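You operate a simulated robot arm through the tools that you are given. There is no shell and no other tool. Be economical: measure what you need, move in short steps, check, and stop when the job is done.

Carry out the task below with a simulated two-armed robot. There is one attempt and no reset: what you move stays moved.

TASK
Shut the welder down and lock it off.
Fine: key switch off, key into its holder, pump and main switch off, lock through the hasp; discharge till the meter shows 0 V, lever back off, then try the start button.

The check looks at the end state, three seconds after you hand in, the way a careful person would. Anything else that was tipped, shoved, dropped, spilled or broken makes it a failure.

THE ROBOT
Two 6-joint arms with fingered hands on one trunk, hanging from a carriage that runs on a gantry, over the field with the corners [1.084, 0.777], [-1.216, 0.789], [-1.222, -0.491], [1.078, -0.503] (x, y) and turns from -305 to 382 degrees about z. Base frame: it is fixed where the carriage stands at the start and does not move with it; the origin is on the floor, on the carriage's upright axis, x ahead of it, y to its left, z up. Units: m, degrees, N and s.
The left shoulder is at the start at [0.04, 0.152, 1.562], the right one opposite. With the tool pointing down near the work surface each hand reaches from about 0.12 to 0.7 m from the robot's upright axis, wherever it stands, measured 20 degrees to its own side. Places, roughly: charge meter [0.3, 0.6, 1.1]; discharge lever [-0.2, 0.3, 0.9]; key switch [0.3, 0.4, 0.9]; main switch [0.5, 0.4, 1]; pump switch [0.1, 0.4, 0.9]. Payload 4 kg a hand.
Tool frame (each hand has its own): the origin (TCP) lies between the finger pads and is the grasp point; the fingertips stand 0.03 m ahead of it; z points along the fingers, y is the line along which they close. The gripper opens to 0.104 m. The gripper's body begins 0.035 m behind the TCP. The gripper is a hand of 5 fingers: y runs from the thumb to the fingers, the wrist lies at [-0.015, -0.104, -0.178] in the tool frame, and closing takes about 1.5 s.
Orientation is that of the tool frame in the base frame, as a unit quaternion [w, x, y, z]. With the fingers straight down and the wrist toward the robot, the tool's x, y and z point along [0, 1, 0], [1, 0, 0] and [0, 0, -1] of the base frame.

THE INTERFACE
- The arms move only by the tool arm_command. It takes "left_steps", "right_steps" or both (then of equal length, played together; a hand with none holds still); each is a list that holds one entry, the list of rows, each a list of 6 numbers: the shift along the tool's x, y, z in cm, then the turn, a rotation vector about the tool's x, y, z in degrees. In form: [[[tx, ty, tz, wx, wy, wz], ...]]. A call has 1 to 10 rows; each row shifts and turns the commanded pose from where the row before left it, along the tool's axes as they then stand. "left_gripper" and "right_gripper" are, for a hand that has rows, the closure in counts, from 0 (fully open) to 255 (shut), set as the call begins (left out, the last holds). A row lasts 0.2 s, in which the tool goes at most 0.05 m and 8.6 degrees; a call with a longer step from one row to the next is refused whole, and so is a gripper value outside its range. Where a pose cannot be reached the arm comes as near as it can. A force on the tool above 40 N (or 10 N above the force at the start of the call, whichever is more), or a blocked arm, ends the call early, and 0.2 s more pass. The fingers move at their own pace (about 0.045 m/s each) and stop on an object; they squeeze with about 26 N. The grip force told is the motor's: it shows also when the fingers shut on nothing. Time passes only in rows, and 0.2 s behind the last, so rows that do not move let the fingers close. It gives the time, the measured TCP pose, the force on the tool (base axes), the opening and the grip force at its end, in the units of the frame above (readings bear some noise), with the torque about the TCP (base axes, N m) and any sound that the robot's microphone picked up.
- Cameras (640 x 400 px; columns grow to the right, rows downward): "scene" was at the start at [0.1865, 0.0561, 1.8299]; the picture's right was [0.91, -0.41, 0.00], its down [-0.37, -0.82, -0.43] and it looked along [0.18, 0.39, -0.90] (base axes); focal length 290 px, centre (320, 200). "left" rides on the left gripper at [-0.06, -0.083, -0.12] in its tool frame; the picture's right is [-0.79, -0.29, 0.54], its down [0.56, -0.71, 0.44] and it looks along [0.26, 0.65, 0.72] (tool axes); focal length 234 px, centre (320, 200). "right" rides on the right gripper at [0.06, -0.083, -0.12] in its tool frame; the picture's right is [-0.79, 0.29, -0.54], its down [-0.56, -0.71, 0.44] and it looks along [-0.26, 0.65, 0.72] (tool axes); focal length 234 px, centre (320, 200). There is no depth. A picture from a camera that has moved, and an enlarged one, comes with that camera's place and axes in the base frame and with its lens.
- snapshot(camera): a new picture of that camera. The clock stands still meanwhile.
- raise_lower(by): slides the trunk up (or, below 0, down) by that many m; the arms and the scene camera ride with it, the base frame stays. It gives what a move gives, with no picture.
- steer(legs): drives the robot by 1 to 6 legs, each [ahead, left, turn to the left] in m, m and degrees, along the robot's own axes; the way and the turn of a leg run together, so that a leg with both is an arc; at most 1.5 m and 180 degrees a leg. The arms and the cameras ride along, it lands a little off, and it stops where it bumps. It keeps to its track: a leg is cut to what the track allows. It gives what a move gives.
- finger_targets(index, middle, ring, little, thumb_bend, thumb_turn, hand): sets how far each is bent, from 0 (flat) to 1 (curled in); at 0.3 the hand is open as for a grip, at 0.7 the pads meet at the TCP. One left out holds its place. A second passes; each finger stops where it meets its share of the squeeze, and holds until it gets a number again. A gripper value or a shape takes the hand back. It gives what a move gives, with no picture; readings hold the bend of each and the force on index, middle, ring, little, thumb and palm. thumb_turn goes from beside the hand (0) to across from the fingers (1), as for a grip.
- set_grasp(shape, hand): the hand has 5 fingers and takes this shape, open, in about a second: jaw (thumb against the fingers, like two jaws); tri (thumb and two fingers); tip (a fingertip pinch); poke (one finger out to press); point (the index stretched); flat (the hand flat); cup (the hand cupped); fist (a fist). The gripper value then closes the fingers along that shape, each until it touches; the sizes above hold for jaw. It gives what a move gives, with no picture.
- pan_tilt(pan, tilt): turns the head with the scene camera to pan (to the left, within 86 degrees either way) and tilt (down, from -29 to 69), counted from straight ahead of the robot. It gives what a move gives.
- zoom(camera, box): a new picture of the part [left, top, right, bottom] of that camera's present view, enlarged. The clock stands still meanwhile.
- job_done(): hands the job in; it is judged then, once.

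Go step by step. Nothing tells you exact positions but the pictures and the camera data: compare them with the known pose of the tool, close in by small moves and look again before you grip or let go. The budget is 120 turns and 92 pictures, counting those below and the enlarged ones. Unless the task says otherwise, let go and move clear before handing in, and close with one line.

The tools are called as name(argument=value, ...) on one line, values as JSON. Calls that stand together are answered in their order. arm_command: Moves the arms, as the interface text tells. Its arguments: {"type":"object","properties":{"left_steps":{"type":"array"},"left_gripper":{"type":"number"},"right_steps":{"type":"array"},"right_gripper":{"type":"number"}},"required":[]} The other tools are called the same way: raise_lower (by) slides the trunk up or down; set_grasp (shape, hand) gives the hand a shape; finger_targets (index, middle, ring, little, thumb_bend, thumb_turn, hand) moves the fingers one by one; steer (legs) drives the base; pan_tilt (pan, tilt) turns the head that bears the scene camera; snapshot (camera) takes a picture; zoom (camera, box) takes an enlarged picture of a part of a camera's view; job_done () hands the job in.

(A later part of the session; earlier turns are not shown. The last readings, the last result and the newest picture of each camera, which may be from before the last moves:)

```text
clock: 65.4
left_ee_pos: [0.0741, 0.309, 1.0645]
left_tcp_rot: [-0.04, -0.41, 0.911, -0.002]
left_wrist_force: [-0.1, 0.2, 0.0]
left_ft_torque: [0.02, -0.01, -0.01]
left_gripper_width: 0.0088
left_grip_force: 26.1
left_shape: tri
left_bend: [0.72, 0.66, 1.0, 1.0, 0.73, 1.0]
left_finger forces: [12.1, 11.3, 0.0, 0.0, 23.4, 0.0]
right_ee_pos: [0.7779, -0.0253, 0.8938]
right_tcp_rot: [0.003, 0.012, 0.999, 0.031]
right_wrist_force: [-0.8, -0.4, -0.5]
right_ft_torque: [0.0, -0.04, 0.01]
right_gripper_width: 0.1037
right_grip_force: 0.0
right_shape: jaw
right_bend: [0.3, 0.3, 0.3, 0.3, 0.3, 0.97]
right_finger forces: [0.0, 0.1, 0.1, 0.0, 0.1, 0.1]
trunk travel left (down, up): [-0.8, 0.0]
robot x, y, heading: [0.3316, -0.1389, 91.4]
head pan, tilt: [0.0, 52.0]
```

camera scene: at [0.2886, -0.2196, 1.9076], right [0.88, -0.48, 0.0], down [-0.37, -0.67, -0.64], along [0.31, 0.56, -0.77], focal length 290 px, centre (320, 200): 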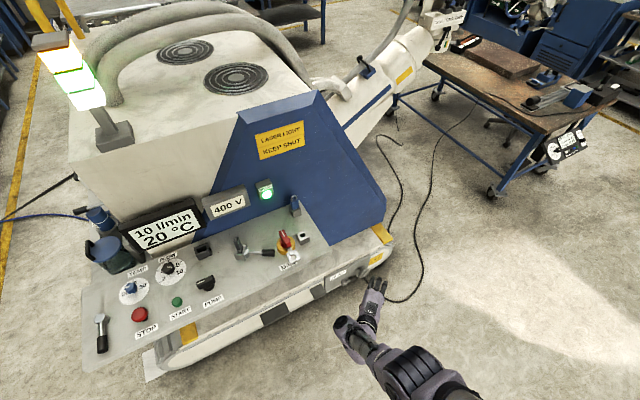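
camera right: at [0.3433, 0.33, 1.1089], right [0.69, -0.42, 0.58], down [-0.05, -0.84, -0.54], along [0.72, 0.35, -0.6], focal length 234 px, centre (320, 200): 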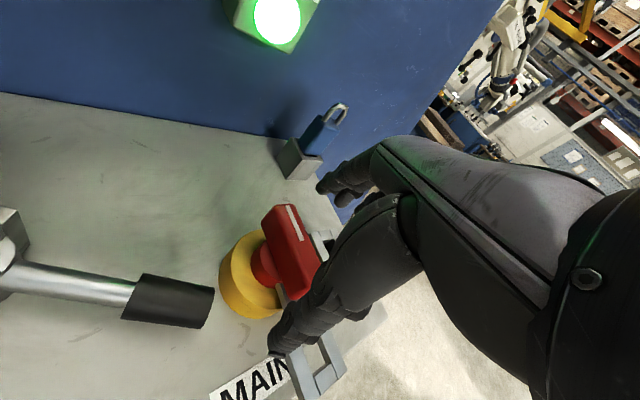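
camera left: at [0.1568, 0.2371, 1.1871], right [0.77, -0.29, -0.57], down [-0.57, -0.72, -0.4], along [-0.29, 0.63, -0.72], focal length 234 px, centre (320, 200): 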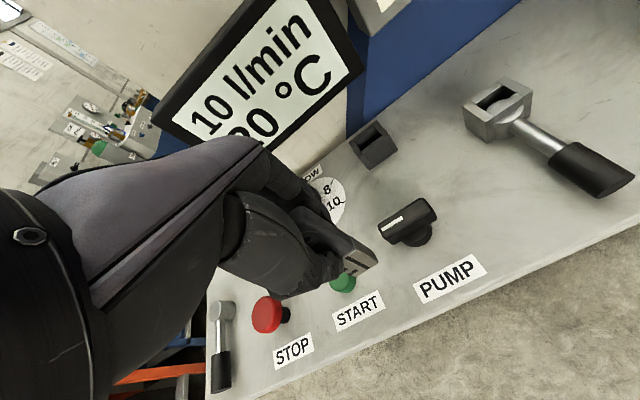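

arm_command(left_steps=[[[0, 0, 0, 0, 0, -8], [0, 0, 0, 0, 0, -8], [0, 0, 0, 0, 0, -8], [0, 0, 0, 0, 0, -8], [0, 0, 0, 0, 0, -8]]])

snapshot(camera="left")

```text
clock: 66.8
left_ee_pos: [0.0483, 0.3052, 1.0618]
left_tcp_rot: [-0.051, -0.703, 0.709, 0.023]
left_wrist_force: [-0.2, 1.2, -0.9]
left_ft_torque: [0.02, -0.01, 0.0]
left_gripper_width: 0.0087
left_grip_force: 25.5
left_shape: tri
left_bend: [0.72, 0.66, 1.0, 1.0, 0.73, 1.0]
left_finger forces: [12.2, 11.3, 0.0, 0.1, 23.5, 0.1]
right_ee_pos: [0.7768, -0.0258, 0.8946]
right_tcp_rot: [0.003, 0.012, 0.999, 0.031]
right_wrist_force: [-0.9, -0.2, 0.3]
right_ft_torque: [0.0, -0.01, 0.0]
right_gripper_width: 0.104
right_grip_force: 0.1
right_shape: jaw
right_bend: [0.3, 0.3, 0.3, 0.3, 0.3, 0.97]
right_finger forces: [0.0, 0.0, 0.1, 0.1, 0.0, 0.0]
trunk travel left (down, up): [-0.8, 0.0]
robot x, y, heading: [0.3313, -0.1415, 91.5]
head pan, tilt: [0.0, 52.0]
stopped in row 5 (left hand): the arm was blocked; the commanded pose is now the measured one
```

```text
46 pictures are left
camera left: at [0.1439, 0.3696, 1.1698], right [0.24, 0.76, -0.6], down [0.65, -0.58, -0.48], along [-0.72, -0.28, -0.64], focal length 234 px, centre (320, 200)
```

left: 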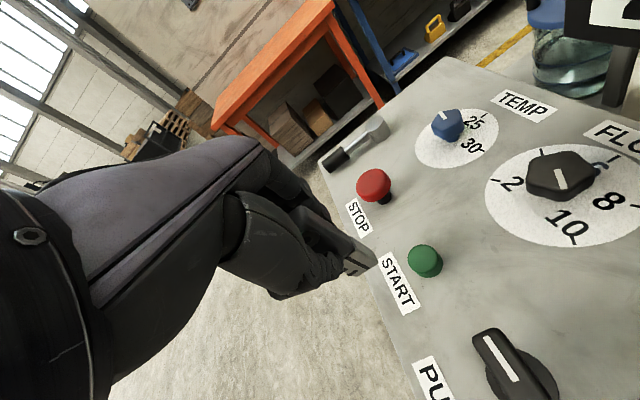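

A 90° yaw is possible. So I'll put the key back in the switch, regrasp it by its edges in this yawed pose, and then move it. First I'll yaw back.

arm_command(left_steps=[[[0, 0, 0, 0, 0, 8.5], [0, 0, 0, 0, 0, 8.5], [0, 0, 0, 0, 0, 8.5], [0, 0, 0, 0, 0, 8.5], [0, 0, 0, 0, 0, 8.5], [0, 0, 0, 0, 0, 8.5], [0, 0, 0, 0, 0, 8.5], [0, 0, 0, 0, 0, 8.5], [0, 0, 0, 0, 0, 8.5], [0, 0, 0, 0, 0, 8.5]]])

```text
clock: 69.0
left_ee_pos: [0.0522, 0.3079, 1.061]
left_tcp_rot: [-0.05, -0.038, 0.998, -0.018]
left_wrist_force: [0.0, 0.3, -0.7]
left_ft_torque: [0.01, -0.01, 0.0]
left_gripper_width: 0.0085
left_grip_force: 26.1
left_shape: tri
left_bend: [0.72, 0.66, 1.0, 1.0, 0.73, 1.0]
left_finger forces: [12.2, 11.2, 0.1, 0.0, 23.4, 0.1]
right_ee_pos: [0.7785, -0.0265, 0.895]
right_tcp_rot: [0.002, 0.012, 0.999, 0.032]
right_wrist_force: [-0.4, -0.2, 0.1]
right_ft_torque: [-0.03, 0.0, 0.04]
right_gripper_width: 0.1038
right_grip_force: 0.1
right_shape: jaw
right_bend: [0.3, 0.3, 0.3, 0.3, 0.3, 0.97]
right_finger forces: [0.1, 0.1, 0.0, 0.0, 0.0, 0.1]
trunk travel left (down, up): [-0.8, 0.0]
robot x, y, heading: [0.3341, -0.1405, 91.5]
head pan, tilt: [0.0, 52.0]
```

arm_command(left_steps=[[[0, 0, -0.8, -1, -3.5, 4.0], [0, 0, 0, 0, 0, 0]]])

steer(legs=[[0.04, -0.238, 0], [0.073, 0, 0]])

snapshot(camera="left")

```text
clock: 69.6
left_ee_pos: [0.0511, 0.3068, 1.0704]
left_tcp_rot: [-0.02, -0.003, 1.0, -0.011]
left_wrist_force: [-0.5, 0.6, -1.8]
left_ft_torque: [0.0, -0.01, -0.04]
left_gripper_width: 0.0085
left_grip_force: 25.8
left_shape: tri
left_bend: [0.72, 0.66, 1.0, 1.0, 0.73, 1.0]
left_finger forces: [12.2, 11.3, 0.1, 0.0, 23.4, 0.1]
right_ee_pos: [0.7769, -0.0258, 0.8942]
right_tcp_rot: [0.003, 0.013, 0.999, 0.032]
right_wrist_force: [0.4, 0.0, 0.7]
right_ft_torque: [-0.05, 0.01, 0.0]
right_gripper_width: 0.1041
right_grip_force: 0.1
right_shape: jaw
right_bend: [0.3, 0.3, 0.3, 0.3, 0.3, 0.97]
right_finger forces: [0.1, 0.0, 0.1, 0.0, 0.1, 0.0]
trunk travel left (down, up): [-0.8, 0.0]
robot x, y, heading: [0.3337, -0.1418, 91.3]
head pan, tilt: [0.0, 52.0]
```

```text
clock: 72.0
left_ee_pos: [0.2889, 0.4267, 1.0704]
left_tcp_rot: [-0.02, -0.001, 1.0, -0.011]
left_wrist_force: [0.6, 0.5, -1.3]
left_ft_torque: [0.01, 0.01, 0.01]
left_gripper_width: 0.0088
left_grip_force: 26.0
left_shape: tri
left_bend: [0.72, 0.66, 1.0, 1.0, 0.73, 1.0]
left_finger forces: [12.2, 11.3, 0.1, 0.0, 23.5, 0.0]
right_ee_pos: [1.0129, 0.0905, 0.8941]
right_tcp_rot: [0.003, 0.016, 0.999, 0.031]
right_wrist_force: [0.3, 0.2, 0.5]
right_ft_torque: [-0.01, 0.0, 0.02]
right_gripper_width: 0.1041
right_grip_force: 0.1
right_shape: jaw
right_bend: [0.3, 0.3, 0.3, 0.3, 0.3, 0.97]
right_finger forces: [0.0, 0.0, 0.0, 0.0, 0.0, 0.1]
trunk travel left (down, up): [-0.8, 0.0]
robot x, y, heading: [0.5651, -0.0214, 91.2]
head pan, tilt: [0.0, 52.0]
```

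```text
45 pictures are left
camera left: at [0.3534, 0.3449, 1.188], right [0.77, -0.3, -0.57], down [-0.57, -0.72, -0.4], along [-0.29, 0.63, -0.72], focal length 234 px, centre (320, 200)
```

left: 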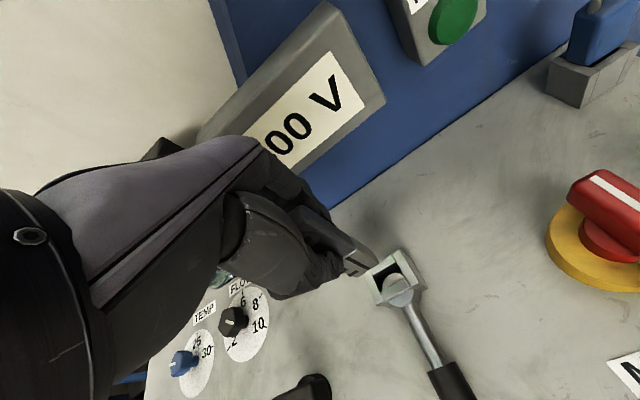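

I'm off by (−0.001, +0.005). I'll correct with the arm and lower the key back in.

arm_command(left_steps=[[[-0.12, -0.48, 0, 0, 0, 0], [0, 0, 0, 0, 0, 0], [0, 0, 0, 0, 0, 0]]])

raise_lower(by=-0.05)

snapshot(camera="left")

```text
clock: 72.8
left_ee_pos: [0.2893, 0.4207, 1.0686]
left_tcp_rot: [-0.02, -0.002, 1.0, -0.01]
left_wrist_force: [-0.7, 0.6, -0.3]
left_ft_torque: [-0.01, -0.04, 0.02]
left_gripper_width: 0.0084
left_grip_force: 26.2
left_shape: tri
left_bend: [0.72, 0.66, 1.0, 1.0, 0.73, 1.0]
left_finger forces: [12.1, 11.2, 0.0, 0.0, 23.5, 0.0]
right_ee_pos: [1.0126, 0.0903, 0.8944]
right_tcp_rot: [0.003, 0.015, 0.999, 0.031]
right_wrist_force: [0.0, 0.2, 0.0]
right_ft_torque: [0.02, 0.01, 0.01]
right_gripper_width: 0.1041
right_grip_force: 0.0
right_shape: jaw
right_bend: [0.3, 0.3, 0.3, 0.3, 0.3, 0.97]
right_finger forces: [0.0, 0.1, 0.0, 0.0, 0.0, 0.0]
trunk travel left (down, up): [-0.8, 0.0]
robot x, y, heading: [0.5695, -0.0244, 90.8]
head pan, tilt: [0.0, 52.0]
```

```text
clock: 73.7
left_ee_pos: [0.2895, 0.4208, 1.0198]
left_tcp_rot: [-0.02, -0.001, 1.0, -0.01]
left_wrist_force: [0.8, 0.9, 3.3]
left_ft_torque: [0.02, 0.0, -0.01]
left_gripper_width: 0.0086
left_grip_force: 26.5
left_shape: tri
left_bend: [0.72, 0.66, 1.0, 1.0, 0.74, 1.0]
left_finger forces: [13.3, 12.3, 0.0, 0.0, 25.1, 0.1]
right_ee_pos: [1.0133, 0.0893, 0.8446]
right_tcp_rot: [0.003, 0.015, 0.999, 0.031]
right_wrist_force: [-0.8, 0.6, -0.5]
right_ft_torque: [-0.02, -0.01, 0.01]
right_gripper_width: 0.104
right_grip_force: 0.0
right_shape: jaw
right_bend: [0.3, 0.3, 0.3, 0.3, 0.3, 0.97]
right_finger forces: [0.0, 0.0, 0.0, 0.0, 0.0, 0.1]
trunk travel left (down, up): [-0.75, 0.05]
robot x, y, heading: [0.5716, -0.0262, 91.0]
head pan, tilt: [0.0, 52.0]
```

```text
44 pictures are left
camera left: at [0.3543, 0.3401, 1.138], right [0.77, -0.3, -0.57], down [-0.57, -0.72, -0.4], along [-0.29, 0.63, -0.72], focal length 234 px, centre (320, 200)
```

left: 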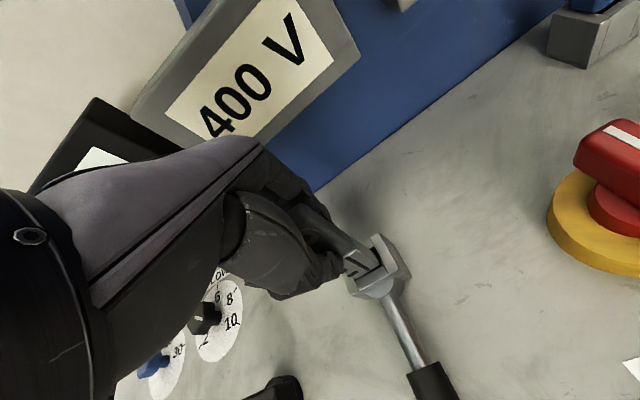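

zoom(camera="left", box=[310, 210, 440, 320])

```text
3.64 times, centred on (375, 265) of left
camera zoom: at [0.3543, 0.3401, 1.138], right [0.77, -0.3, -0.57], down [-0.57, -0.72, -0.4], along [-0.29, 0.63, -0.72], focal length 852 px, centre (120, -36)
```

zoom: 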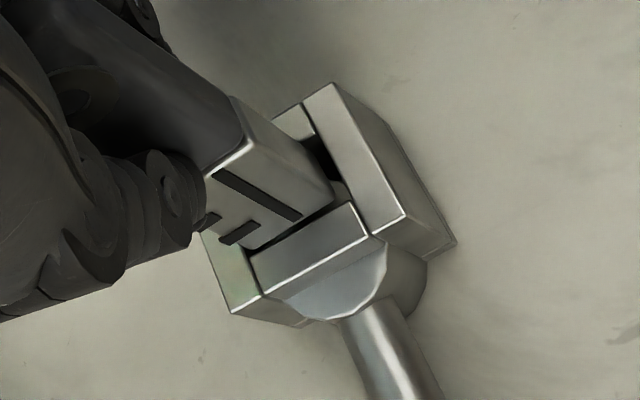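

The key rests on the slot's left wall. I'll lift slightly, shift +x by 3 mm, and go down again.

arm_command(left_steps=[[[0, 0, -0.4, 0, 0, 0], [-0.28, 0, 0, 0, 0, 0], [0, 0, 0.5, 0, 0, 0], [0, 0, 0.5, 0, 0, 0], [0, 0, 0, 0, 0, 0]]])

```text
clock: 74.9
left_ee_pos: [0.2872, 0.4251, 1.0175]
left_tcp_rot: [-0.023, -0.002, 1.0, -0.007]
left_wrist_force: [-10.6, -2.5, 32.0]
left_ft_torque: [-0.13, 0.17, 0.06]
left_gripper_width: 0.0104
left_grip_force: 25.8
left_shape: tri
left_bend: [0.72, 0.66, 1.0, 1.0, 0.74, 1.0]
left_finger forces: [15.9, 13.0, 0.0, 0.0, 33.9, 0.0]
right_ee_pos: [1.0087, 0.0924, 0.8451]
right_tcp_rot: [0.002, 0.015, 0.999, 0.032]
right_wrist_force: [0.8, 0.4, 0.3]
right_ft_torque: [0.03, 0.01, 0.03]
right_gripper_width: 0.1038
right_grip_force: 0.0
right_shape: jaw
right_bend: [0.3, 0.3, 0.3, 0.3, 0.3, 0.97]
right_finger forces: [0.0, 0.0, 0.0, 0.0, 0.1, 0.0]
trunk travel left (down, up): [-0.75, 0.05]
robot x, y, heading: [0.5688, -0.0248, 91.1]
head pan, tilt: [0.0, 52.0]
```

arm_command(left_steps=[[[0, 0, -0.6, 0, 0, 0], [0, 0, -0.6, 0, 0, 0], [0, 0, 0, 0, 0, 0], [0, 0, 0, 0, 0, 0]]])

zoom(camera="left", box=[310, 210, 440, 320])

```text
clock: 75.9
left_ee_pos: [0.2925, 0.4206, 1.0257]
left_tcp_rot: [-0.019, -0.002, 1.0, -0.011]
left_wrist_force: [-0.2, -0.8, -0.9]
left_ft_torque: [0.0, -0.04, 0.02]
left_gripper_width: 0.01
left_grip_force: 25.5
left_shape: tri
left_bend: [0.72, 0.66, 1.0, 1.0, 0.74, 1.0]
left_finger forces: [13.0, 11.6, 0.1, 0.0, 24.7, 0.1]
right_ee_pos: [1.0136, 0.0895, 0.845]
right_tcp_rot: [0.003, 0.015, 0.999, 0.031]
right_wrist_force: [-0.8, 0.4, 0.5]
right_ft_torque: [-0.01, 0.0, 0.0]
right_gripper_width: 0.1039
right_grip_force: 0.0
right_shape: jaw
right_bend: [0.3, 0.3, 0.3, 0.3, 0.3, 0.97]
right_finger forces: [0.0, 0.0, 0.1, 0.0, 0.0, 0.1]
trunk travel left (down, up): [-0.75, 0.05]
robot x, y, heading: [0.566, -0.0275, 91.2]
head pan, tilt: [0.0, 52.0]
```

```text
3.64 times, centred on (375, 265) of left
camera zoom: at [0.3577, 0.3392, 1.1427], right [0.77, -0.3, -0.57], down [-0.57, -0.72, -0.4], along [-0.29, 0.63, -0.72], focal length 852 px, centre (120, -36)
```

zoom: 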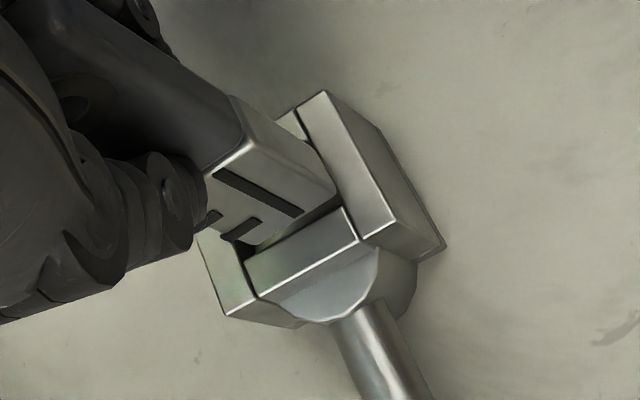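

The key now sits about 3 mm too near the robot and 1 mm too far right. I'll correct and descend a little.

arm_command(left_steps=[[[0.12, 0.32, 0, 0, 0, 0], [0, 0, 0, 0, 0, 0], [0, 0, 0.4, 0, 0, 0], [0, 0, 0.4, 0, 0, 0], [0, 0, 0.2, 0, 0, 0], [0, 0, 0, 0, 0, 0]]])

zoom(camera="left", box=[310, 210, 440, 320])

```text
clock: 77.3
left_ee_pos: [0.2881, 0.4267, 1.0172]
left_tcp_rot: [-0.022, -0.002, 1.0, -0.008]
left_wrist_force: [-6.5, -2.8, 21.5]
left_ft_torque: [-0.13, 0.07, 0.03]
left_gripper_width: 0.0098
left_grip_force: 26.2
left_shape: tri
left_bend: [0.72, 0.66, 1.0, 1.0, 0.74, 1.0]
left_finger forces: [14.1, 12.9, 0.1, 0.0, 30.8, 0.0]
right_ee_pos: [1.0109, 0.0912, 0.8436]
right_tcp_rot: [0.002, 0.015, 0.999, 0.031]
right_wrist_force: [-0.1, 0.4, -0.3]
right_ft_torque: [-0.04, -0.02, 0.01]
right_gripper_width: 0.1041
right_grip_force: 0.0
right_shape: jaw
right_bend: [0.3, 0.3, 0.3, 0.3, 0.3, 0.97]
right_finger forces: [0.1, 0.0, 0.1, 0.1, 0.0, 0.1]
trunk travel left (down, up): [-0.75, 0.05]
robot x, y, heading: [0.5688, -0.0266, 90.9]
head pan, tilt: [0.0, 52.0]
```

```text
3.64 times, centred on (375, 265) of left
camera zoom: at [0.3532, 0.3446, 1.1352], right [0.77, -0.3, -0.57], down [-0.57, -0.71, -0.4], along [-0.29, 0.63, -0.72], focal length 852 px, centre (120, -36)
```

zoom: 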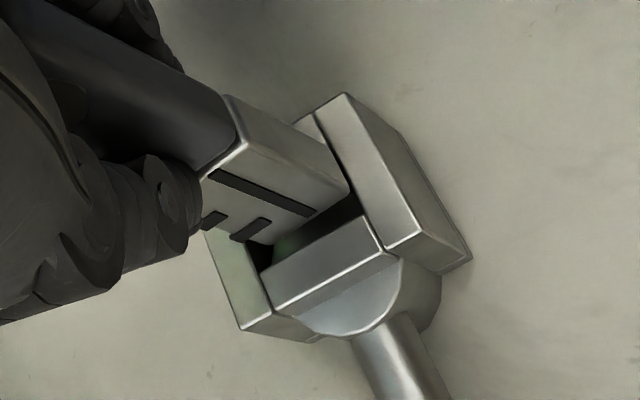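

Under load the arm deflects. I'll unload, shift −x by 3 mm, and check before I descend again.

arm_command(left_steps=[[[0, 0, -0.5, 0, 0, 0], [0.3, 0, 0, 0, 0, 0], [0, 0, 0, 0, 0, 0], [0, 0, 0, 0, 0, 0], [0, 0, 0.3, 0, 0, 0], [0, 0, 0, 0, 0, 0]]])

zoom(camera="left", box=[310, 210, 440, 320])

```text
clock: 78.7
left_ee_pos: [0.2869, 0.4253, 1.0184]
left_tcp_rot: [-0.02, 0.0, 1.0, -0.011]
left_wrist_force: [-2.4, -1.2, 10.5]
left_ft_torque: [-0.03, -0.05, 0.0]
left_gripper_width: 0.0099
left_grip_force: 25.6
left_shape: tri
left_bend: [0.72, 0.66, 1.0, 1.0, 0.74, 1.0]
left_finger forces: [14.2, 12.1, 0.0, 0.0, 27.4, 0.0]
right_ee_pos: [1.0111, 0.0902, 0.8436]
right_tcp_rot: [0.003, 0.015, 0.999, 0.032]
right_wrist_force: [0.1, -0.5, -0.5]
right_ft_torque: [0.0, 0.02, 0.01]
right_gripper_width: 0.1039
right_grip_force: 0.0
right_shape: jaw
right_bend: [0.3, 0.3, 0.3, 0.3, 0.3, 0.97]
right_finger forces: [0.1, 0.0, 0.0, 0.1, 0.0, 0.1]
trunk travel left (down, up): [-0.75, 0.05]
robot x, y, heading: [0.5651, -0.0223, 91.1]
head pan, tilt: [0.0, 52.0]
```

```text
3.64 times, centred on (375, 265) of left
camera zoom: at [0.352, 0.3429, 1.1359], right [0.77, -0.3, -0.57], down [-0.57, -0.72, -0.4], along [-0.29, 0.63, -0.72], focal length 852 px, centre (120, -36)
```

zoom: 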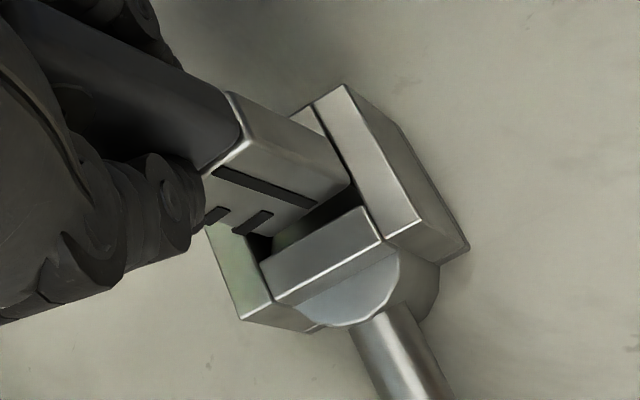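

X now fits. The key is on the back wall with a gap in front, so I'll shift 2.5 mm toward the robot and descend.

arm_command(left_steps=[[[0, 0, -0.4, 0, 0, 0], [0, -0.27, 0, 0, 0, 0], [0, 0, 0, 0, 0, 0], [0, 0, 0.3, 0, 0, 0], [0, 0, 0.3, 0, 0, 0], [0, 0, 0, 0, 0, 0]]])

zoom(camera="left", box=[310, 210, 440, 320])

```text
clock: 80.1
left_ee_pos: [0.2891, 0.4247, 1.0183]
left_tcp_rot: [-0.02, -0.002, 1.0, -0.008]
left_wrist_force: [2.2, 2.4, 16.6]
left_ft_torque: [-0.03, -0.06, -0.03]
left_gripper_width: 0.0103
left_grip_force: 25.9
left_shape: tri
left_bend: [0.72, 0.65, 1.0, 1.0, 0.75, 1.0]
left_finger forces: [15.3, 14.2, 0.0, 0.0, 29.0, 0.0]
right_ee_pos: [1.0127, 0.0918, 0.8456]
right_tcp_rot: [0.003, 0.015, 0.999, 0.032]
right_wrist_force: [-0.5, 0.2, 0.2]
right_ft_torque: [0.01, 0.03, 0.01]
right_gripper_width: 0.1038
right_grip_force: 0.0
right_shape: jaw
right_bend: [0.3, 0.3, 0.3, 0.3, 0.3, 0.97]
right_finger forces: [0.0, 0.0, 0.0, 0.1, 0.0, 0.0]
trunk travel left (down, up): [-0.75, 0.05]
robot x, y, heading: [0.5673, -0.0259, 91.1]
head pan, tilt: [0.0, 52.0]
```

```text
3.64 times, centred on (375, 265) of left
camera zoom: at [0.3528, 0.3424, 1.1355], right [0.77, -0.29, -0.57], down [-0.57, -0.71, -0.4], along [-0.29, 0.64, -0.72], focal length 852 px, centre (120, -36)
```

zoom: 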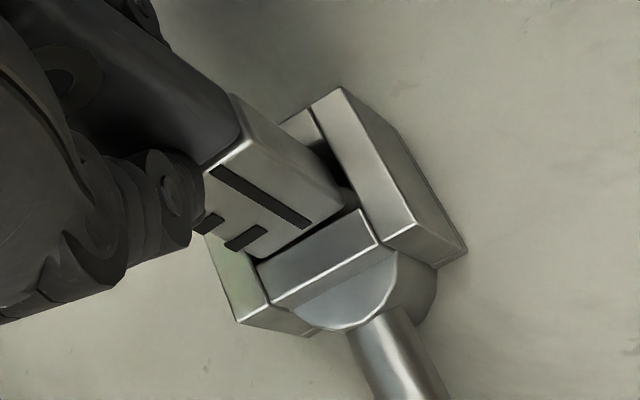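

Y looks right. It needs about 2 mm toward +x, so I'll slide it under light pressure.

arm_command(left_steps=[[[0, 0, -0.2, 0, 0, 0], [-0.1, 0, 0, 0, 0, 0], [-0.1, 0, 0.05, 0, 0, 0], [-0.05, 0, 0.2, 0, 0, 0], [0, 0, 0.3, 0, 0, 0], [0, 0, 0, 0, 0, 0]]])

zoom(camera="left", box=[310, 210, 440, 320])

```text
clock: 81.5
left_ee_pos: [0.2883, 0.426, 1.0155]
left_tcp_rot: [-0.021, -0.002, 1.0, -0.006]
left_wrist_force: [-4.0, 8.0, 27.3]
left_ft_torque: [0.15, 0.12, 0.01]
left_gripper_width: 0.0117
left_grip_force: 25.9
left_shape: tri
left_bend: [0.71, 0.64, 1.0, 1.0, 0.77, 1.0]
left_finger forces: [16.8, 16.5, 0.0, 0.0, 30.8, 0.0]
right_ee_pos: [1.011, 0.0936, 0.8451]
right_tcp_rot: [0.002, 0.016, 0.999, 0.033]
right_wrist_force: [-0.5, 0.4, 0.1]
right_ft_torque: [0.01, 0.03, 0.04]
right_gripper_width: 0.1039
right_grip_force: 0.2
right_shape: jaw
right_bend: [0.3, 0.3, 0.3, 0.3, 0.3, 0.97]
right_finger forces: [0.1, 0.0, 0.0, 0.1, 0.0, 0.0]
trunk travel left (down, up): [-0.75, 0.05]
robot x, y, heading: [0.5675, -0.0269, 91.1]
head pan, tilt: [0.0, 52.0]
```

```text
3.64 times, centred on (375, 265) of left
camera zoom: at [0.3539, 0.3438, 1.1331], right [0.77, -0.29, -0.57], down [-0.57, -0.71, -0.4], along [-0.29, 0.64, -0.71], focal length 852 px, centre (120, -36)
```

zoom: 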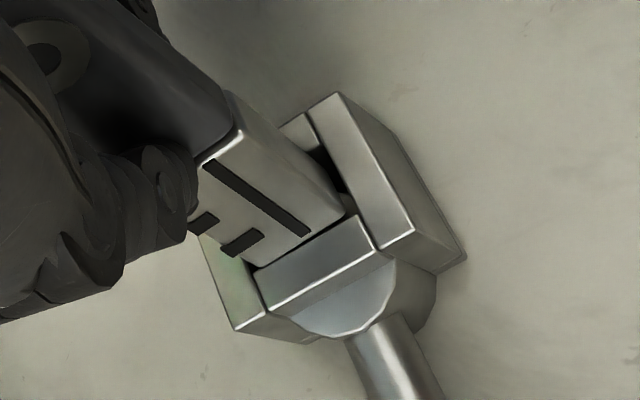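

The key is tilting slightly in the grip. I'll lift off, bias +x 3 mm and +y 1 mm, and check unloaded just above the slot.

arm_command(left_steps=[[[0, 0, -0.5, 0, 0, 0], [-0.2, 0.1, 0, 0, 0, 0], [0, 0, 0, 0, 0, 0], [0, 0, 0, 0, 0, 0], [0, 0, 0, 0, 0, 0]]])

zoom(camera="left", box=[310, 210, 440, 320])

```text
clock: 82.7
left_ee_pos: [0.2918, 0.424, 1.0186]
left_tcp_rot: [-0.02, -0.002, 1.0, -0.009]
left_wrist_force: [-4.8, 3.5, 14.0]
left_ft_torque: [0.09, 0.18, 0.01]
left_gripper_width: 0.0113
left_grip_force: 26.2
left_shape: tri
left_bend: [0.71, 0.64, 1.0, 1.0, 0.77, 1.0]
left_finger forces: [14.9, 14.9, 0.0, 0.0, 27.6, 0.0]
right_ee_pos: [1.0105, 0.092, 0.8445]
right_tcp_rot: [0.002, 0.015, 0.999, 0.032]
right_wrist_force: [-0.1, 0.2, 0.0]
right_ft_torque: [-0.01, -0.01, -0.01]
right_gripper_width: 0.1043
right_grip_force: 0.0
right_shape: jaw
right_bend: [0.3, 0.3, 0.3, 0.3, 0.3, 0.97]
right_finger forces: [0.1, 0.1, 0.0, 0.1, 0.0, 0.0]
trunk travel left (down, up): [-0.75, 0.05]
robot x, y, heading: [0.5721, -0.0252, 90.9]
head pan, tilt: [0.0, 52.0]
```

```text
3.64 times, centred on (375, 265) of left
camera zoom: at [0.3564, 0.3423, 1.1356], right [0.77, -0.3, -0.57], down [-0.57, -0.72, -0.4], along [-0.29, 0.63, -0.72], focal length 852 px, centre (120, -36)
```

zoom: 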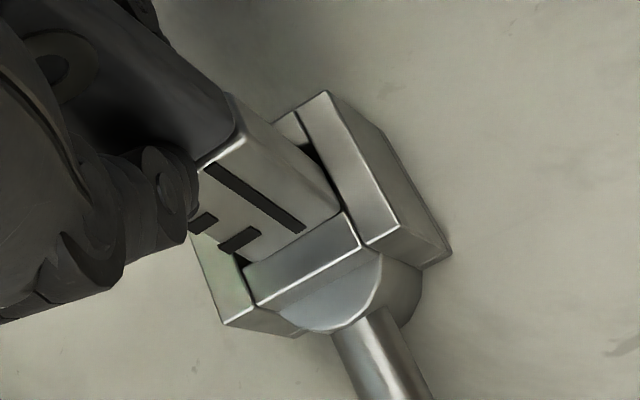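

X is centred now, and only the front wall catches. I'll slide +y by about 2.5 mm with slight downward motion.

arm_command(left_steps=[[[0, 0.15, -0.1, 0, 0, 0], [0, 0.15, 0, 0, 0, 0], [0, 0, 0.2, 0, 0, 0], [0, 0, 0.2, 0, 0, 0], [0, 0, 0, 0, 0, 0]]])

zoom(camera="left", box=[310, 210, 440, 320])

```text
clock: 83.9
left_ee_pos: [0.2913, 0.4274, 1.0156]
left_tcp_rot: [-0.021, -0.001, 1.0, -0.009]
left_wrist_force: [-4.4, 3.7, 19.3]
left_ft_torque: [-0.06, 0.15, -0.02]
left_gripper_width: 0.0111
left_grip_force: 26.2
left_shape: tri
left_bend: [0.71, 0.64, 1.0, 1.0, 0.77, 1.0]
left_finger forces: [15.4, 15.6, 0.0, 0.0, 31.5, 0.0]
right_ee_pos: [1.0119, 0.0917, 0.8447]
right_tcp_rot: [0.002, 0.014, 0.999, 0.032]
right_wrist_force: [0.4, 0.7, -0.1]
right_ft_torque: [-0.02, 0.03, 0.02]
right_gripper_width: 0.104
right_grip_force: 0.0
right_shape: jaw
right_bend: [0.3, 0.3, 0.3, 0.3, 0.3, 0.97]
right_finger forces: [0.0, 0.0, 0.1, 0.0, 0.1, 0.1]
trunk travel left (down, up): [-0.75, 0.05]
robot x, y, heading: [0.5638, -0.0249, 91.1]
head pan, tilt: [0.0, 52.0]
```

```text
3.64 times, centred on (375, 265) of left
camera zoom: at [0.3559, 0.3464, 1.1333], right [0.77, -0.3, -0.57], down [-0.57, -0.71, -0.4], along [-0.29, 0.63, -0.72], focal length 852 px, centre (120, -36)
```

zoom: 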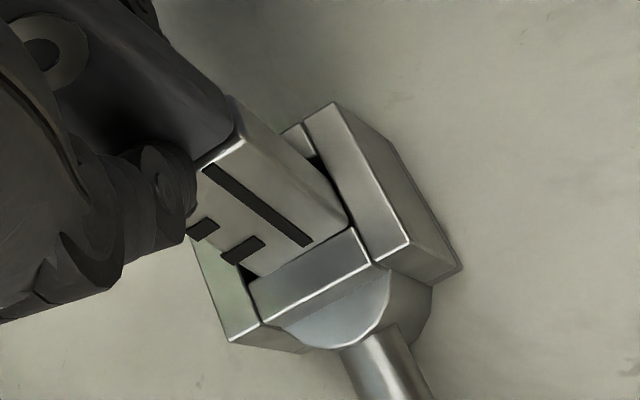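

The key leans about 3°, bottom toward me. I'll lift a hair, pitch the hand to make it upright while keeping the tip in place, then press down.

arm_command(left_steps=[[[0, 0, -0.4, 0, 0, 0], [0, -0.35, 0, -3, 0, 0], [0, 0, 0, 0, 0, 0], [0, 0, 0.3, 0, 0, 0], [0, 0, 0.3, 0, 0, 0], [0, 0, 0, 0, 0, 0]]])

zoom(camera="left", box=[310, 210, 440, 320])

```text
clock: 85.3
left_ee_pos: [0.2906, 0.4271, 1.0161]
left_tcp_rot: [-0.021, -0.002, 1.0, 0.02]
left_wrist_force: [-1.4, 0.7, 33.9]
left_ft_torque: [-0.36, 0.11, 0.09]
left_gripper_width: 0.012
left_grip_force: 25.9
left_shape: tri
left_bend: [0.71, 0.64, 1.0, 1.0, 0.77, 1.0]
left_finger forces: [19.6, 15.1, 0.0, 0.0, 39.9, 0.0]
right_ee_pos: [1.0108, 0.0925, 0.8449]
right_tcp_rot: [0.002, 0.014, 0.999, 0.032]
right_wrist_force: [-0.2, 0.2, -0.2]
right_ft_torque: [-0.05, 0.01, 0.03]
right_gripper_width: 0.104
right_grip_force: 0.0
right_shape: jaw
right_bend: [0.3, 0.3, 0.3, 0.3, 0.3, 0.97]
right_finger forces: [0.0, 0.1, 0.0, 0.0, 0.1, 0.0]
trunk travel left (down, up): [-0.75, 0.05]
robot x, y, heading: [0.5662, -0.0236, 91.3]
head pan, tilt: [0.0, 52.0]
```

```text
3.64 times, centred on (375, 265) of left
camera zoom: at [0.3555, 0.3375, 1.1278], right [0.77, -0.26, -0.59], down [-0.57, -0.69, -0.44], along [-0.29, 0.67, -0.68], focal length 852 px, centre (120, -36)
```

zoom: 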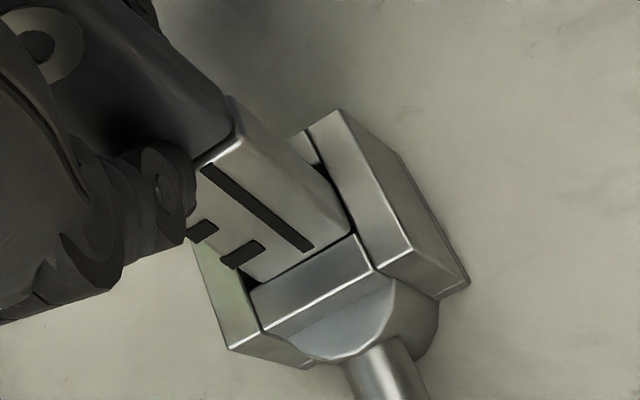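

The torque shows contact on the front wall, about 1 cm robot-side of the TCP. I'll slide +y 2.5 mm while easing the pressure.

arm_command(left_steps=[[[0, 0, -0.35, 0, 0, 0], [0, 0.15, 0, 0, 0, 0], [0, 0.1, 0, 0, 0, 0], [0, 0.05, 0.2, 0, 0, 0], [0, 0, 0.2, 0, 0, 0], [0, 0, 0, 0, 0, 0]]])

```text
clock: 86.7
left_ee_pos: [0.2918, 0.4292, 1.0131]
left_tcp_rot: [-0.021, -0.001, 1.0, 0.02]
left_wrist_force: [-0.9, -2.6, 33.9]
left_ft_torque: [-0.71, 0.02, 0.08]
left_gripper_width: 0.0127
left_grip_force: 25.6
left_shape: tri
left_bend: [0.72, 0.64, 1.0, 1.0, 0.77, 1.0]
left_finger forces: [21.3, 13.2, 0.0, 0.0, 43.5, 0.1]
right_ee_pos: [1.0115, 0.0921, 0.845]
right_tcp_rot: [0.002, 0.015, 0.999, 0.032]
right_wrist_force: [0.0, 0.2, 0.0]
right_ft_torque: [-0.01, -0.01, 0.01]
right_gripper_width: 0.1042
right_grip_force: 0.1
right_shape: jaw
right_bend: [0.3, 0.3, 0.3, 0.3, 0.3, 0.97]
right_finger forces: [0.0, 0.1, 0.1, 0.0, 0.0, 0.0]
trunk travel left (down, up): [-0.75, 0.05]
robot x, y, heading: [0.5685, -0.0272, 91.0]
head pan, tilt: [0.0, 52.0]
```

zoom(camera="left", box=[290, 200, 440, 320])

```text
3.33 times, centred on (365, 260) of left
camera zoom: at [0.3557, 0.3403, 1.1273], right [0.77, -0.27, -0.58], down [-0.57, -0.69, -0.44], along [-0.29, 0.67, -0.68], focal length 781 px, centre (170, 0)
```

zoom: 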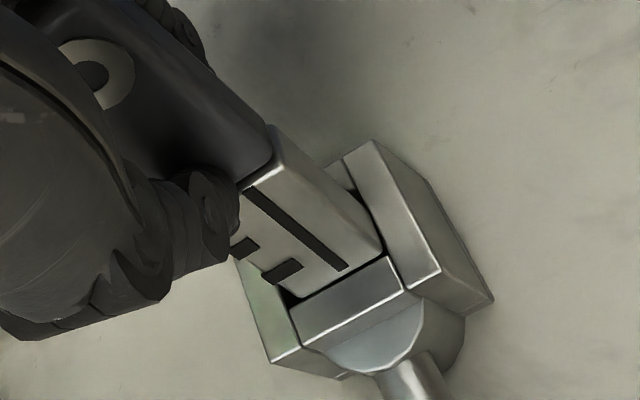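

The grooves show the key now leans about 9° in the grip. I'll lift clear, pitch the hand 9° more, keep the tip over the slot, and look.

arm_command(left_steps=[[[0, 0, -0.8, 0, 0, 0], [0, -0.35, 0, -3, 0, 0], [0, -0.35, 0, -3, 0, 0], [0, -0.3, 0, -3, 0, 0], [0, 0, 0, 0, 0, 0], [0, 0, 0, 0, 0, 0]]])

zoom(camera="left", box=[290, 200, 440, 320])

```text
clock: 88.1
left_ee_pos: [0.2911, 0.4142, 1.019]
left_tcp_rot: [-0.02, 0.0, 0.995, 0.094]
left_wrist_force: [-0.7, -0.6, -0.3]
left_ft_torque: [-0.09, 0.07, 0.02]
left_gripper_width: 0.0109
left_grip_force: 26.2
left_shape: tri
left_bend: [0.71, 0.64, 1.0, 1.0, 0.77, 1.0]
left_finger forces: [13.1, 13.1, 0.0, 0.0, 26.9, 0.0]
right_ee_pos: [1.0133, 0.0897, 0.8456]
right_tcp_rot: [0.003, 0.015, 0.999, 0.03]
right_wrist_force: [0.1, 0.1, 0.4]
right_ft_torque: [0.03, 0.03, 0.02]
right_gripper_width: 0.1039
right_grip_force: 0.1
right_shape: jaw
right_bend: [0.3, 0.3, 0.3, 0.3, 0.3, 0.97]
right_finger forces: [0.0, 0.0, 0.0, 0.0, 0.0, 0.1]
trunk travel left (down, up): [-0.75, 0.05]
robot x, y, heading: [0.5682, -0.0256, 90.9]
head pan, tilt: [0.0, 52.0]
```

```text
3.33 times, centred on (365, 260) of left
camera zoom: at [0.3559, 0.3095, 1.1173], right [0.77, -0.18, -0.62], down [-0.58, -0.61, -0.54], along [-0.28, 0.77, -0.57], focal length 781 px, centre (170, 0)
```

zoom: 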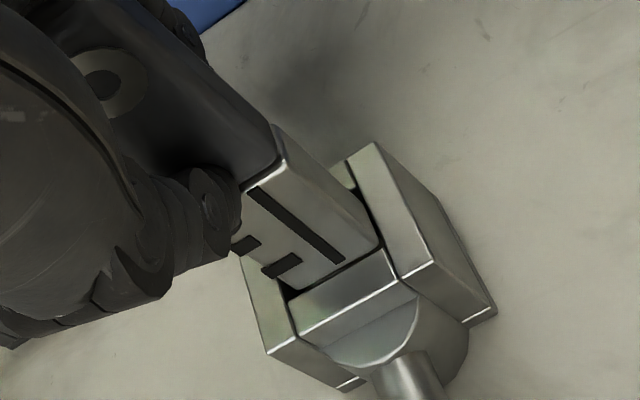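

The key is vertical again. A small correction (−1 mm x, +1.7 mm y), then straight down.

arm_command(left_steps=[[[0.12, 0.18, 0, 0, 0, 0], [0, 0, 0, 0, 0, 0], [0, -0.06, 0.3, 0, 0, 0], [0, -0.06, 0.3, 0, 0, 0], [0, -0.06, 0.3, 0, 0, 0], [0, 0, 0, 0, 0, 0]]])

zoom(camera="left", box=[290, 200, 440, 320])

```text
clock: 89.5
left_ee_pos: [0.2906, 0.417, 1.0097]
left_tcp_rot: [-0.02, 0.001, 0.995, 0.094]
left_wrist_force: [0.1, -1.3, -0.1]
left_ft_torque: [-0.06, 0.0, 0.01]
left_gripper_width: 0.0101
left_grip_force: 26.2
left_shape: tri
left_bend: [0.71, 0.65, 1.0, 1.0, 0.76, 1.0]
left_finger forces: [12.5, 12.6, 0.0, 0.0, 25.8, 0.0]
right_ee_pos: [1.0128, 0.09, 0.8449]
right_tcp_rot: [0.004, 0.015, 0.999, 0.032]
right_wrist_force: [-0.5, -0.6, 0.4]
right_ft_torque: [-0.01, -0.01, 0.01]
right_gripper_width: 0.104
right_grip_force: 0.0
right_shape: jaw
right_bend: [0.3, 0.3, 0.3, 0.3, 0.3, 0.97]
right_finger forces: [0.0, 0.0, 0.0, 0.0, 0.0, 0.0]
trunk travel left (down, up): [-0.75, 0.05]
robot x, y, heading: [0.5687, -0.0246, 91.2]
head pan, tilt: [0.0, 52.0]
```

```text
3.33 times, centred on (365, 260) of left
camera zoom: at [0.3556, 0.3116, 1.1086], right [0.77, -0.18, -0.62], down [-0.58, -0.61, -0.54], along [-0.28, 0.77, -0.57], focal length 781 px, centre (170, 0)
```

zoom: 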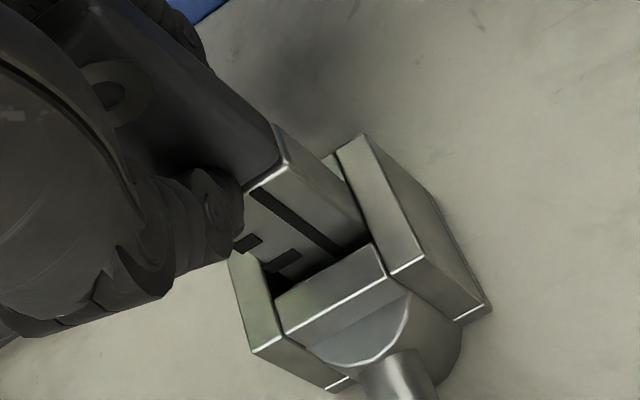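

The key is in the slot with no force. I'll use the slot to pivot the key in my grip: seat it 2 cm deeper, then pitch the hand 18° more so the knuckles will clear the display.

arm_command(left_steps=[[[0, -0.08, 0.4, 0, 0, 0], [0, -0.08, 0.4, 0, 0, 0], [0, -0.08, 0.4, 0, 0, 0], [0, 0, 0, 0, 0, 0], [0, 0, 0, -4, 0, 0], [0, 0, 0, -4, 0, 0], [0, 0, 0, -4, 0, 0], [0, 0, 0, -4, 0, 0], [0, 0, 0, 0, 0, 0]]])

```text
clock: 91.5
left_ee_pos: [0.2904, 0.4115, 0.9944]
left_tcp_rot: [-0.018, 0.004, 0.973, 0.229]
left_wrist_force: [0.2, -19.1, -3.7]
left_ft_torque: [-1.51, 0.03, 0.21]
left_gripper_width: 0.0104
left_grip_force: 25.9
left_shape: tri
left_bend: [0.72, 0.71, 1.0, 1.0, 0.75, 1.0]
left_finger forces: [17.5, 9.9, 0.0, 0.0, 44.7, 0.0]
right_ee_pos: [1.0127, 0.0853, 0.844]
right_tcp_rot: [0.003, 0.016, 0.999, 0.029]
right_wrist_force: [-0.4, -0.5, 0.2]
right_ft_torque: [0.01, -0.01, 0.01]
right_gripper_width: 0.1038
right_grip_force: 0.0
right_shape: jaw
right_bend: [0.3, 0.3, 0.3, 0.3, 0.3, 0.97]
right_finger forces: [0.0, 0.0, 0.1, 0.0, 0.0, 0.0]
trunk travel left (down, up): [-0.75, 0.05]
robot x, y, heading: [0.5673, -0.0255, 90.8]
head pan, tilt: [0.0, 52.0]
```

The hand is pitched 26°, with some stored torque. I'll loosen, recentre on the key (y≈0.42), and close again.

arm_command(left_steps=[[[0, 0, 0, 0, 0, 0], [0, 0, 0, 0, 0, 0], [0, 0, 0, -2, 0, 0], [0, 0.3, 0.2, 0, 0, 0], [0, 0, 0, 0, 0, 0]]], left_gripper=190)

arm_command(left_steps=[[[0, 0, 0, 0, 0, 0], [0, 0, 0, 0, 0, 0], [0, 0, 0, 0, 0, 0], [0, 0, 0, 0, 0, 0], [0, 0, 0, 0, 0, 0], [0, 0, 0, 0, 0, 0]]], left_gripper=255)

snapshot(camera="left")

```text
clock: 92.7
left_ee_pos: [0.2899, 0.4203, 0.9977]
left_tcp_rot: [-0.019, 0.004, 0.968, 0.249]
left_wrist_force: [0.2, -0.6, 1.2]
left_ft_torque: [-0.03, 0.01, -0.02]
left_gripper_width: 0.0271
left_grip_force: 0.1
left_shape: tri
left_bend: [0.74, 0.56, 0.99, 0.99, 0.74, 1.0]
left_finger forces: [0.1, 0.0, 0.0, 0.1, 1.5, 0.0]
right_ee_pos: [1.0138, 0.0908, 0.8459]
right_tcp_rot: [0.004, 0.015, 0.999, 0.032]
right_wrist_force: [1.0, 0.0, 0.0]
right_ft_torque: [0.0, 0.01, -0.02]
right_gripper_width: 0.104
right_grip_force: 0.0
right_shape: jaw
right_bend: [0.3, 0.3, 0.3, 0.3, 0.3, 0.97]
right_finger forces: [0.0, 0.0, 0.0, 0.1, 0.0, 0.0]
trunk travel left (down, up): [-0.75, 0.05]
robot x, y, heading: [0.5681, -0.0246, 91.2]
head pan, tilt: [0.0, 52.0]
```

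```text
clock: 94.1
left_ee_pos: [0.2904, 0.419, 0.9975]
left_tcp_rot: [-0.02, 0.004, 0.968, 0.248]
left_wrist_force: [-0.2, -7.0, 2.1]
left_ft_torque: [-0.4, 0.05, -0.03]
left_gripper_width: 0.0177
left_grip_force: 25.6
left_shape: tri
left_bend: [0.74, 0.7, 1.0, 1.0, 0.75, 1.0]
left_finger forces: [7.8, 9.9, 0.0, 0.0, 25.1, 0.0]
right_ee_pos: [1.0126, 0.088, 0.8451]
right_tcp_rot: [0.004, 0.015, 0.999, 0.03]
right_wrist_force: [0.4, -0.1, 0.3]
right_ft_torque: [-0.01, 0.0, 0.01]
right_gripper_width: 0.104
right_grip_force: 0.1
right_shape: jaw
right_bend: [0.3, 0.3, 0.3, 0.3, 0.3, 0.97]
right_finger forces: [0.0, 0.0, 0.0, 0.0, 0.0, 0.0]
trunk travel left (down, up): [-0.75, 0.05]
robot x, y, heading: [0.5703, -0.0214, 91.2]
head pan, tilt: [0.0, 52.0]
```

```text
31 pictures are left
camera left: at [0.3526, 0.2881, 1.0577], right [0.76, 0.01, -0.65], down [-0.59, -0.41, -0.7], along [-0.27, 0.91, -0.31], focal length 234 px, centre (320, 200)
```

left: 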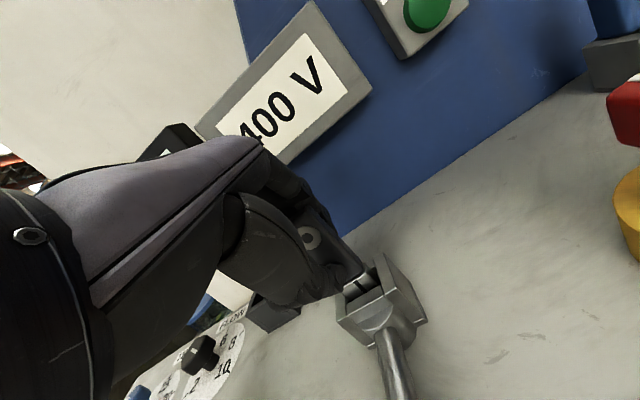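

Gripped at 29° pitch. I'll lift out straight and shift by (−0.130, +0.084) toward the holder.

raise_lower(by=0.05)

arm_command(left_steps=[[[0, 0.24, -0.44, 0, 0, 0], [0, 0.24, -0.44, 0, 0, 0], [0, 0, 0, 0, 0, 0]]])

steer(legs=[[0.03, 0.129, 0], [0.04, 0, 0]])

snapshot(camera="left")

```text
clock: 95.0
left_ee_pos: [0.2914, 0.422, 1.0475]
left_tcp_rot: [-0.02, 0.003, 0.968, 0.249]
left_wrist_force: [0.4, -0.2, -0.8]
left_ft_torque: [0.01, 0.01, -0.01]
left_gripper_width: 0.0164
left_grip_force: 26.0
left_shape: tri
left_bend: [0.74, 0.71, 1.0, 1.0, 0.76, 1.0]
left_finger forces: [8.9, 10.2, 0.0, 0.0, 19.3, 0.0]
right_ee_pos: [1.0123, 0.0903, 0.8947]
right_tcp_rot: [0.003, 0.014, 0.999, 0.031]
right_wrist_force: [-0.4, -0.5, 0.1]
right_ft_torque: [0.01, -0.02, -0.03]
right_gripper_width: 0.104
right_grip_force: 0.1
right_shape: jaw
right_bend: [0.3, 0.3, 0.3, 0.3, 0.3, 0.97]
right_finger forces: [0.1, 0.0, 0.0, 0.0, 0.0, 0.1]
trunk travel left (down, up): [-0.8, 0.0]
robot x, y, heading: [0.571, -0.0205, 91.1]
head pan, tilt: [0.0, 52.0]
```

```text
clock: 95.8
left_ee_pos: [0.2911, 0.4209, 1.0574]
left_tcp_rot: [-0.02, 0.004, 0.969, 0.248]
left_wrist_force: [0.5, 0.0, -0.9]
left_ft_torque: [-0.04, 0.0, 0.04]
left_gripper_width: 0.0161
left_grip_force: 26.1
left_shape: tri
left_bend: [0.74, 0.71, 1.0, 1.0, 0.76, 1.0]
left_finger forces: [9.0, 10.2, 0.0, 0.1, 19.4, 0.1]
right_ee_pos: [1.0134, 0.0896, 0.895]
right_tcp_rot: [0.003, 0.015, 0.999, 0.031]
right_wrist_force: [0.2, 0.0, -0.1]
right_ft_torque: [0.02, -0.03, 0.0]
right_gripper_width: 0.1039
right_grip_force: 0.0
right_shape: jaw
right_bend: [0.3, 0.3, 0.3, 0.3, 0.3, 0.97]
right_finger forces: [0.1, 0.0, 0.1, 0.0, 0.0, 0.0]
trunk travel left (down, up): [-0.8, 0.0]
robot x, y, heading: [0.569, -0.0251, 91.0]
head pan, tilt: [0.0, 52.0]
```

```text
clock: 97.6
left_ee_pos: [0.1582, 0.4889, 1.0578]
left_tcp_rot: [-0.02, 0.004, 0.968, 0.249]
left_wrist_force: [0.2, 0.3, -0.5]
left_ft_torque: [-0.01, -0.01, 0.01]
left_gripper_width: 0.0164
left_grip_force: 25.7
left_shape: tri
left_bend: [0.74, 0.71, 1.0, 1.0, 0.76, 1.0]
left_finger forces: [9.0, 10.1, 0.0, 0.0, 19.3, 0.0]
right_ee_pos: [0.8803, 0.1579, 0.8943]
right_tcp_rot: [0.003, 0.014, 0.999, 0.032]
right_wrist_force: [0.0, -0.3, 0.0]
right_ft_torque: [-0.03, -0.02, 0.01]
right_gripper_width: 0.104
right_grip_force: 0.0
right_shape: jaw
right_bend: [0.3, 0.3, 0.3, 0.3, 0.3, 0.97]
right_finger forces: [0.1, 0.1, 0.0, 0.0, 0.1, 0.1]
trunk travel left (down, up): [-0.8, 0.0]
robot x, y, heading: [0.4362, 0.0458, 91.0]
head pan, tilt: [0.0, 52.0]
```

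```text
30 pictures are left
camera left: at [0.2208, 0.3578, 1.1187], right [0.76, 0.01, -0.65], down [-0.59, -0.41, -0.7], along [-0.27, 0.91, -0.31], focal length 234 px, centre (320, 200)
```

left: 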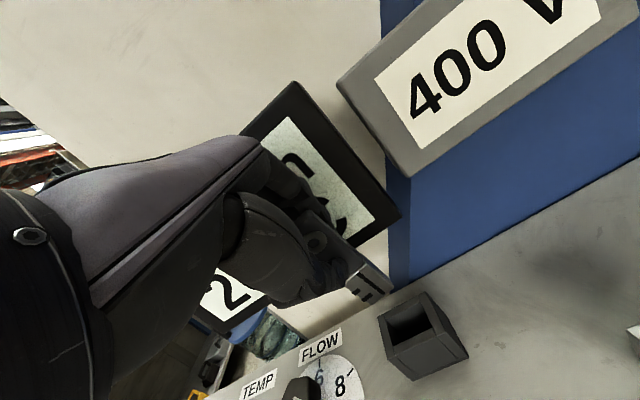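

zoom(camera="left", box=[310, 220, 480, 390])

```text
2.35 times, centred on (395, 305) of left
camera zoom: at [0.2208, 0.3578, 1.1187], right [0.76, 0.01, -0.65], down [-0.59, -0.41, -0.7], along [-0.27, 0.91, -0.31], focal length 551 px, centre (144, -47)
```

zoom: 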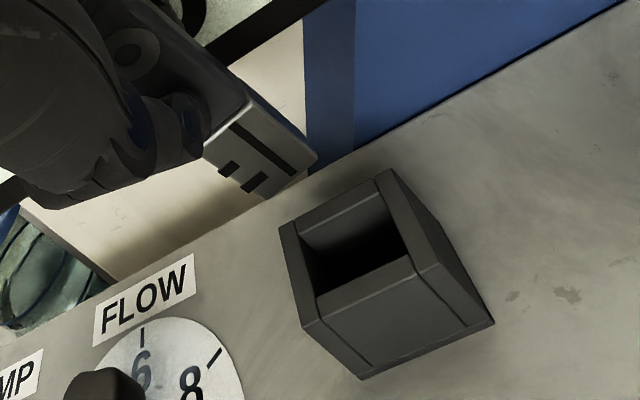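

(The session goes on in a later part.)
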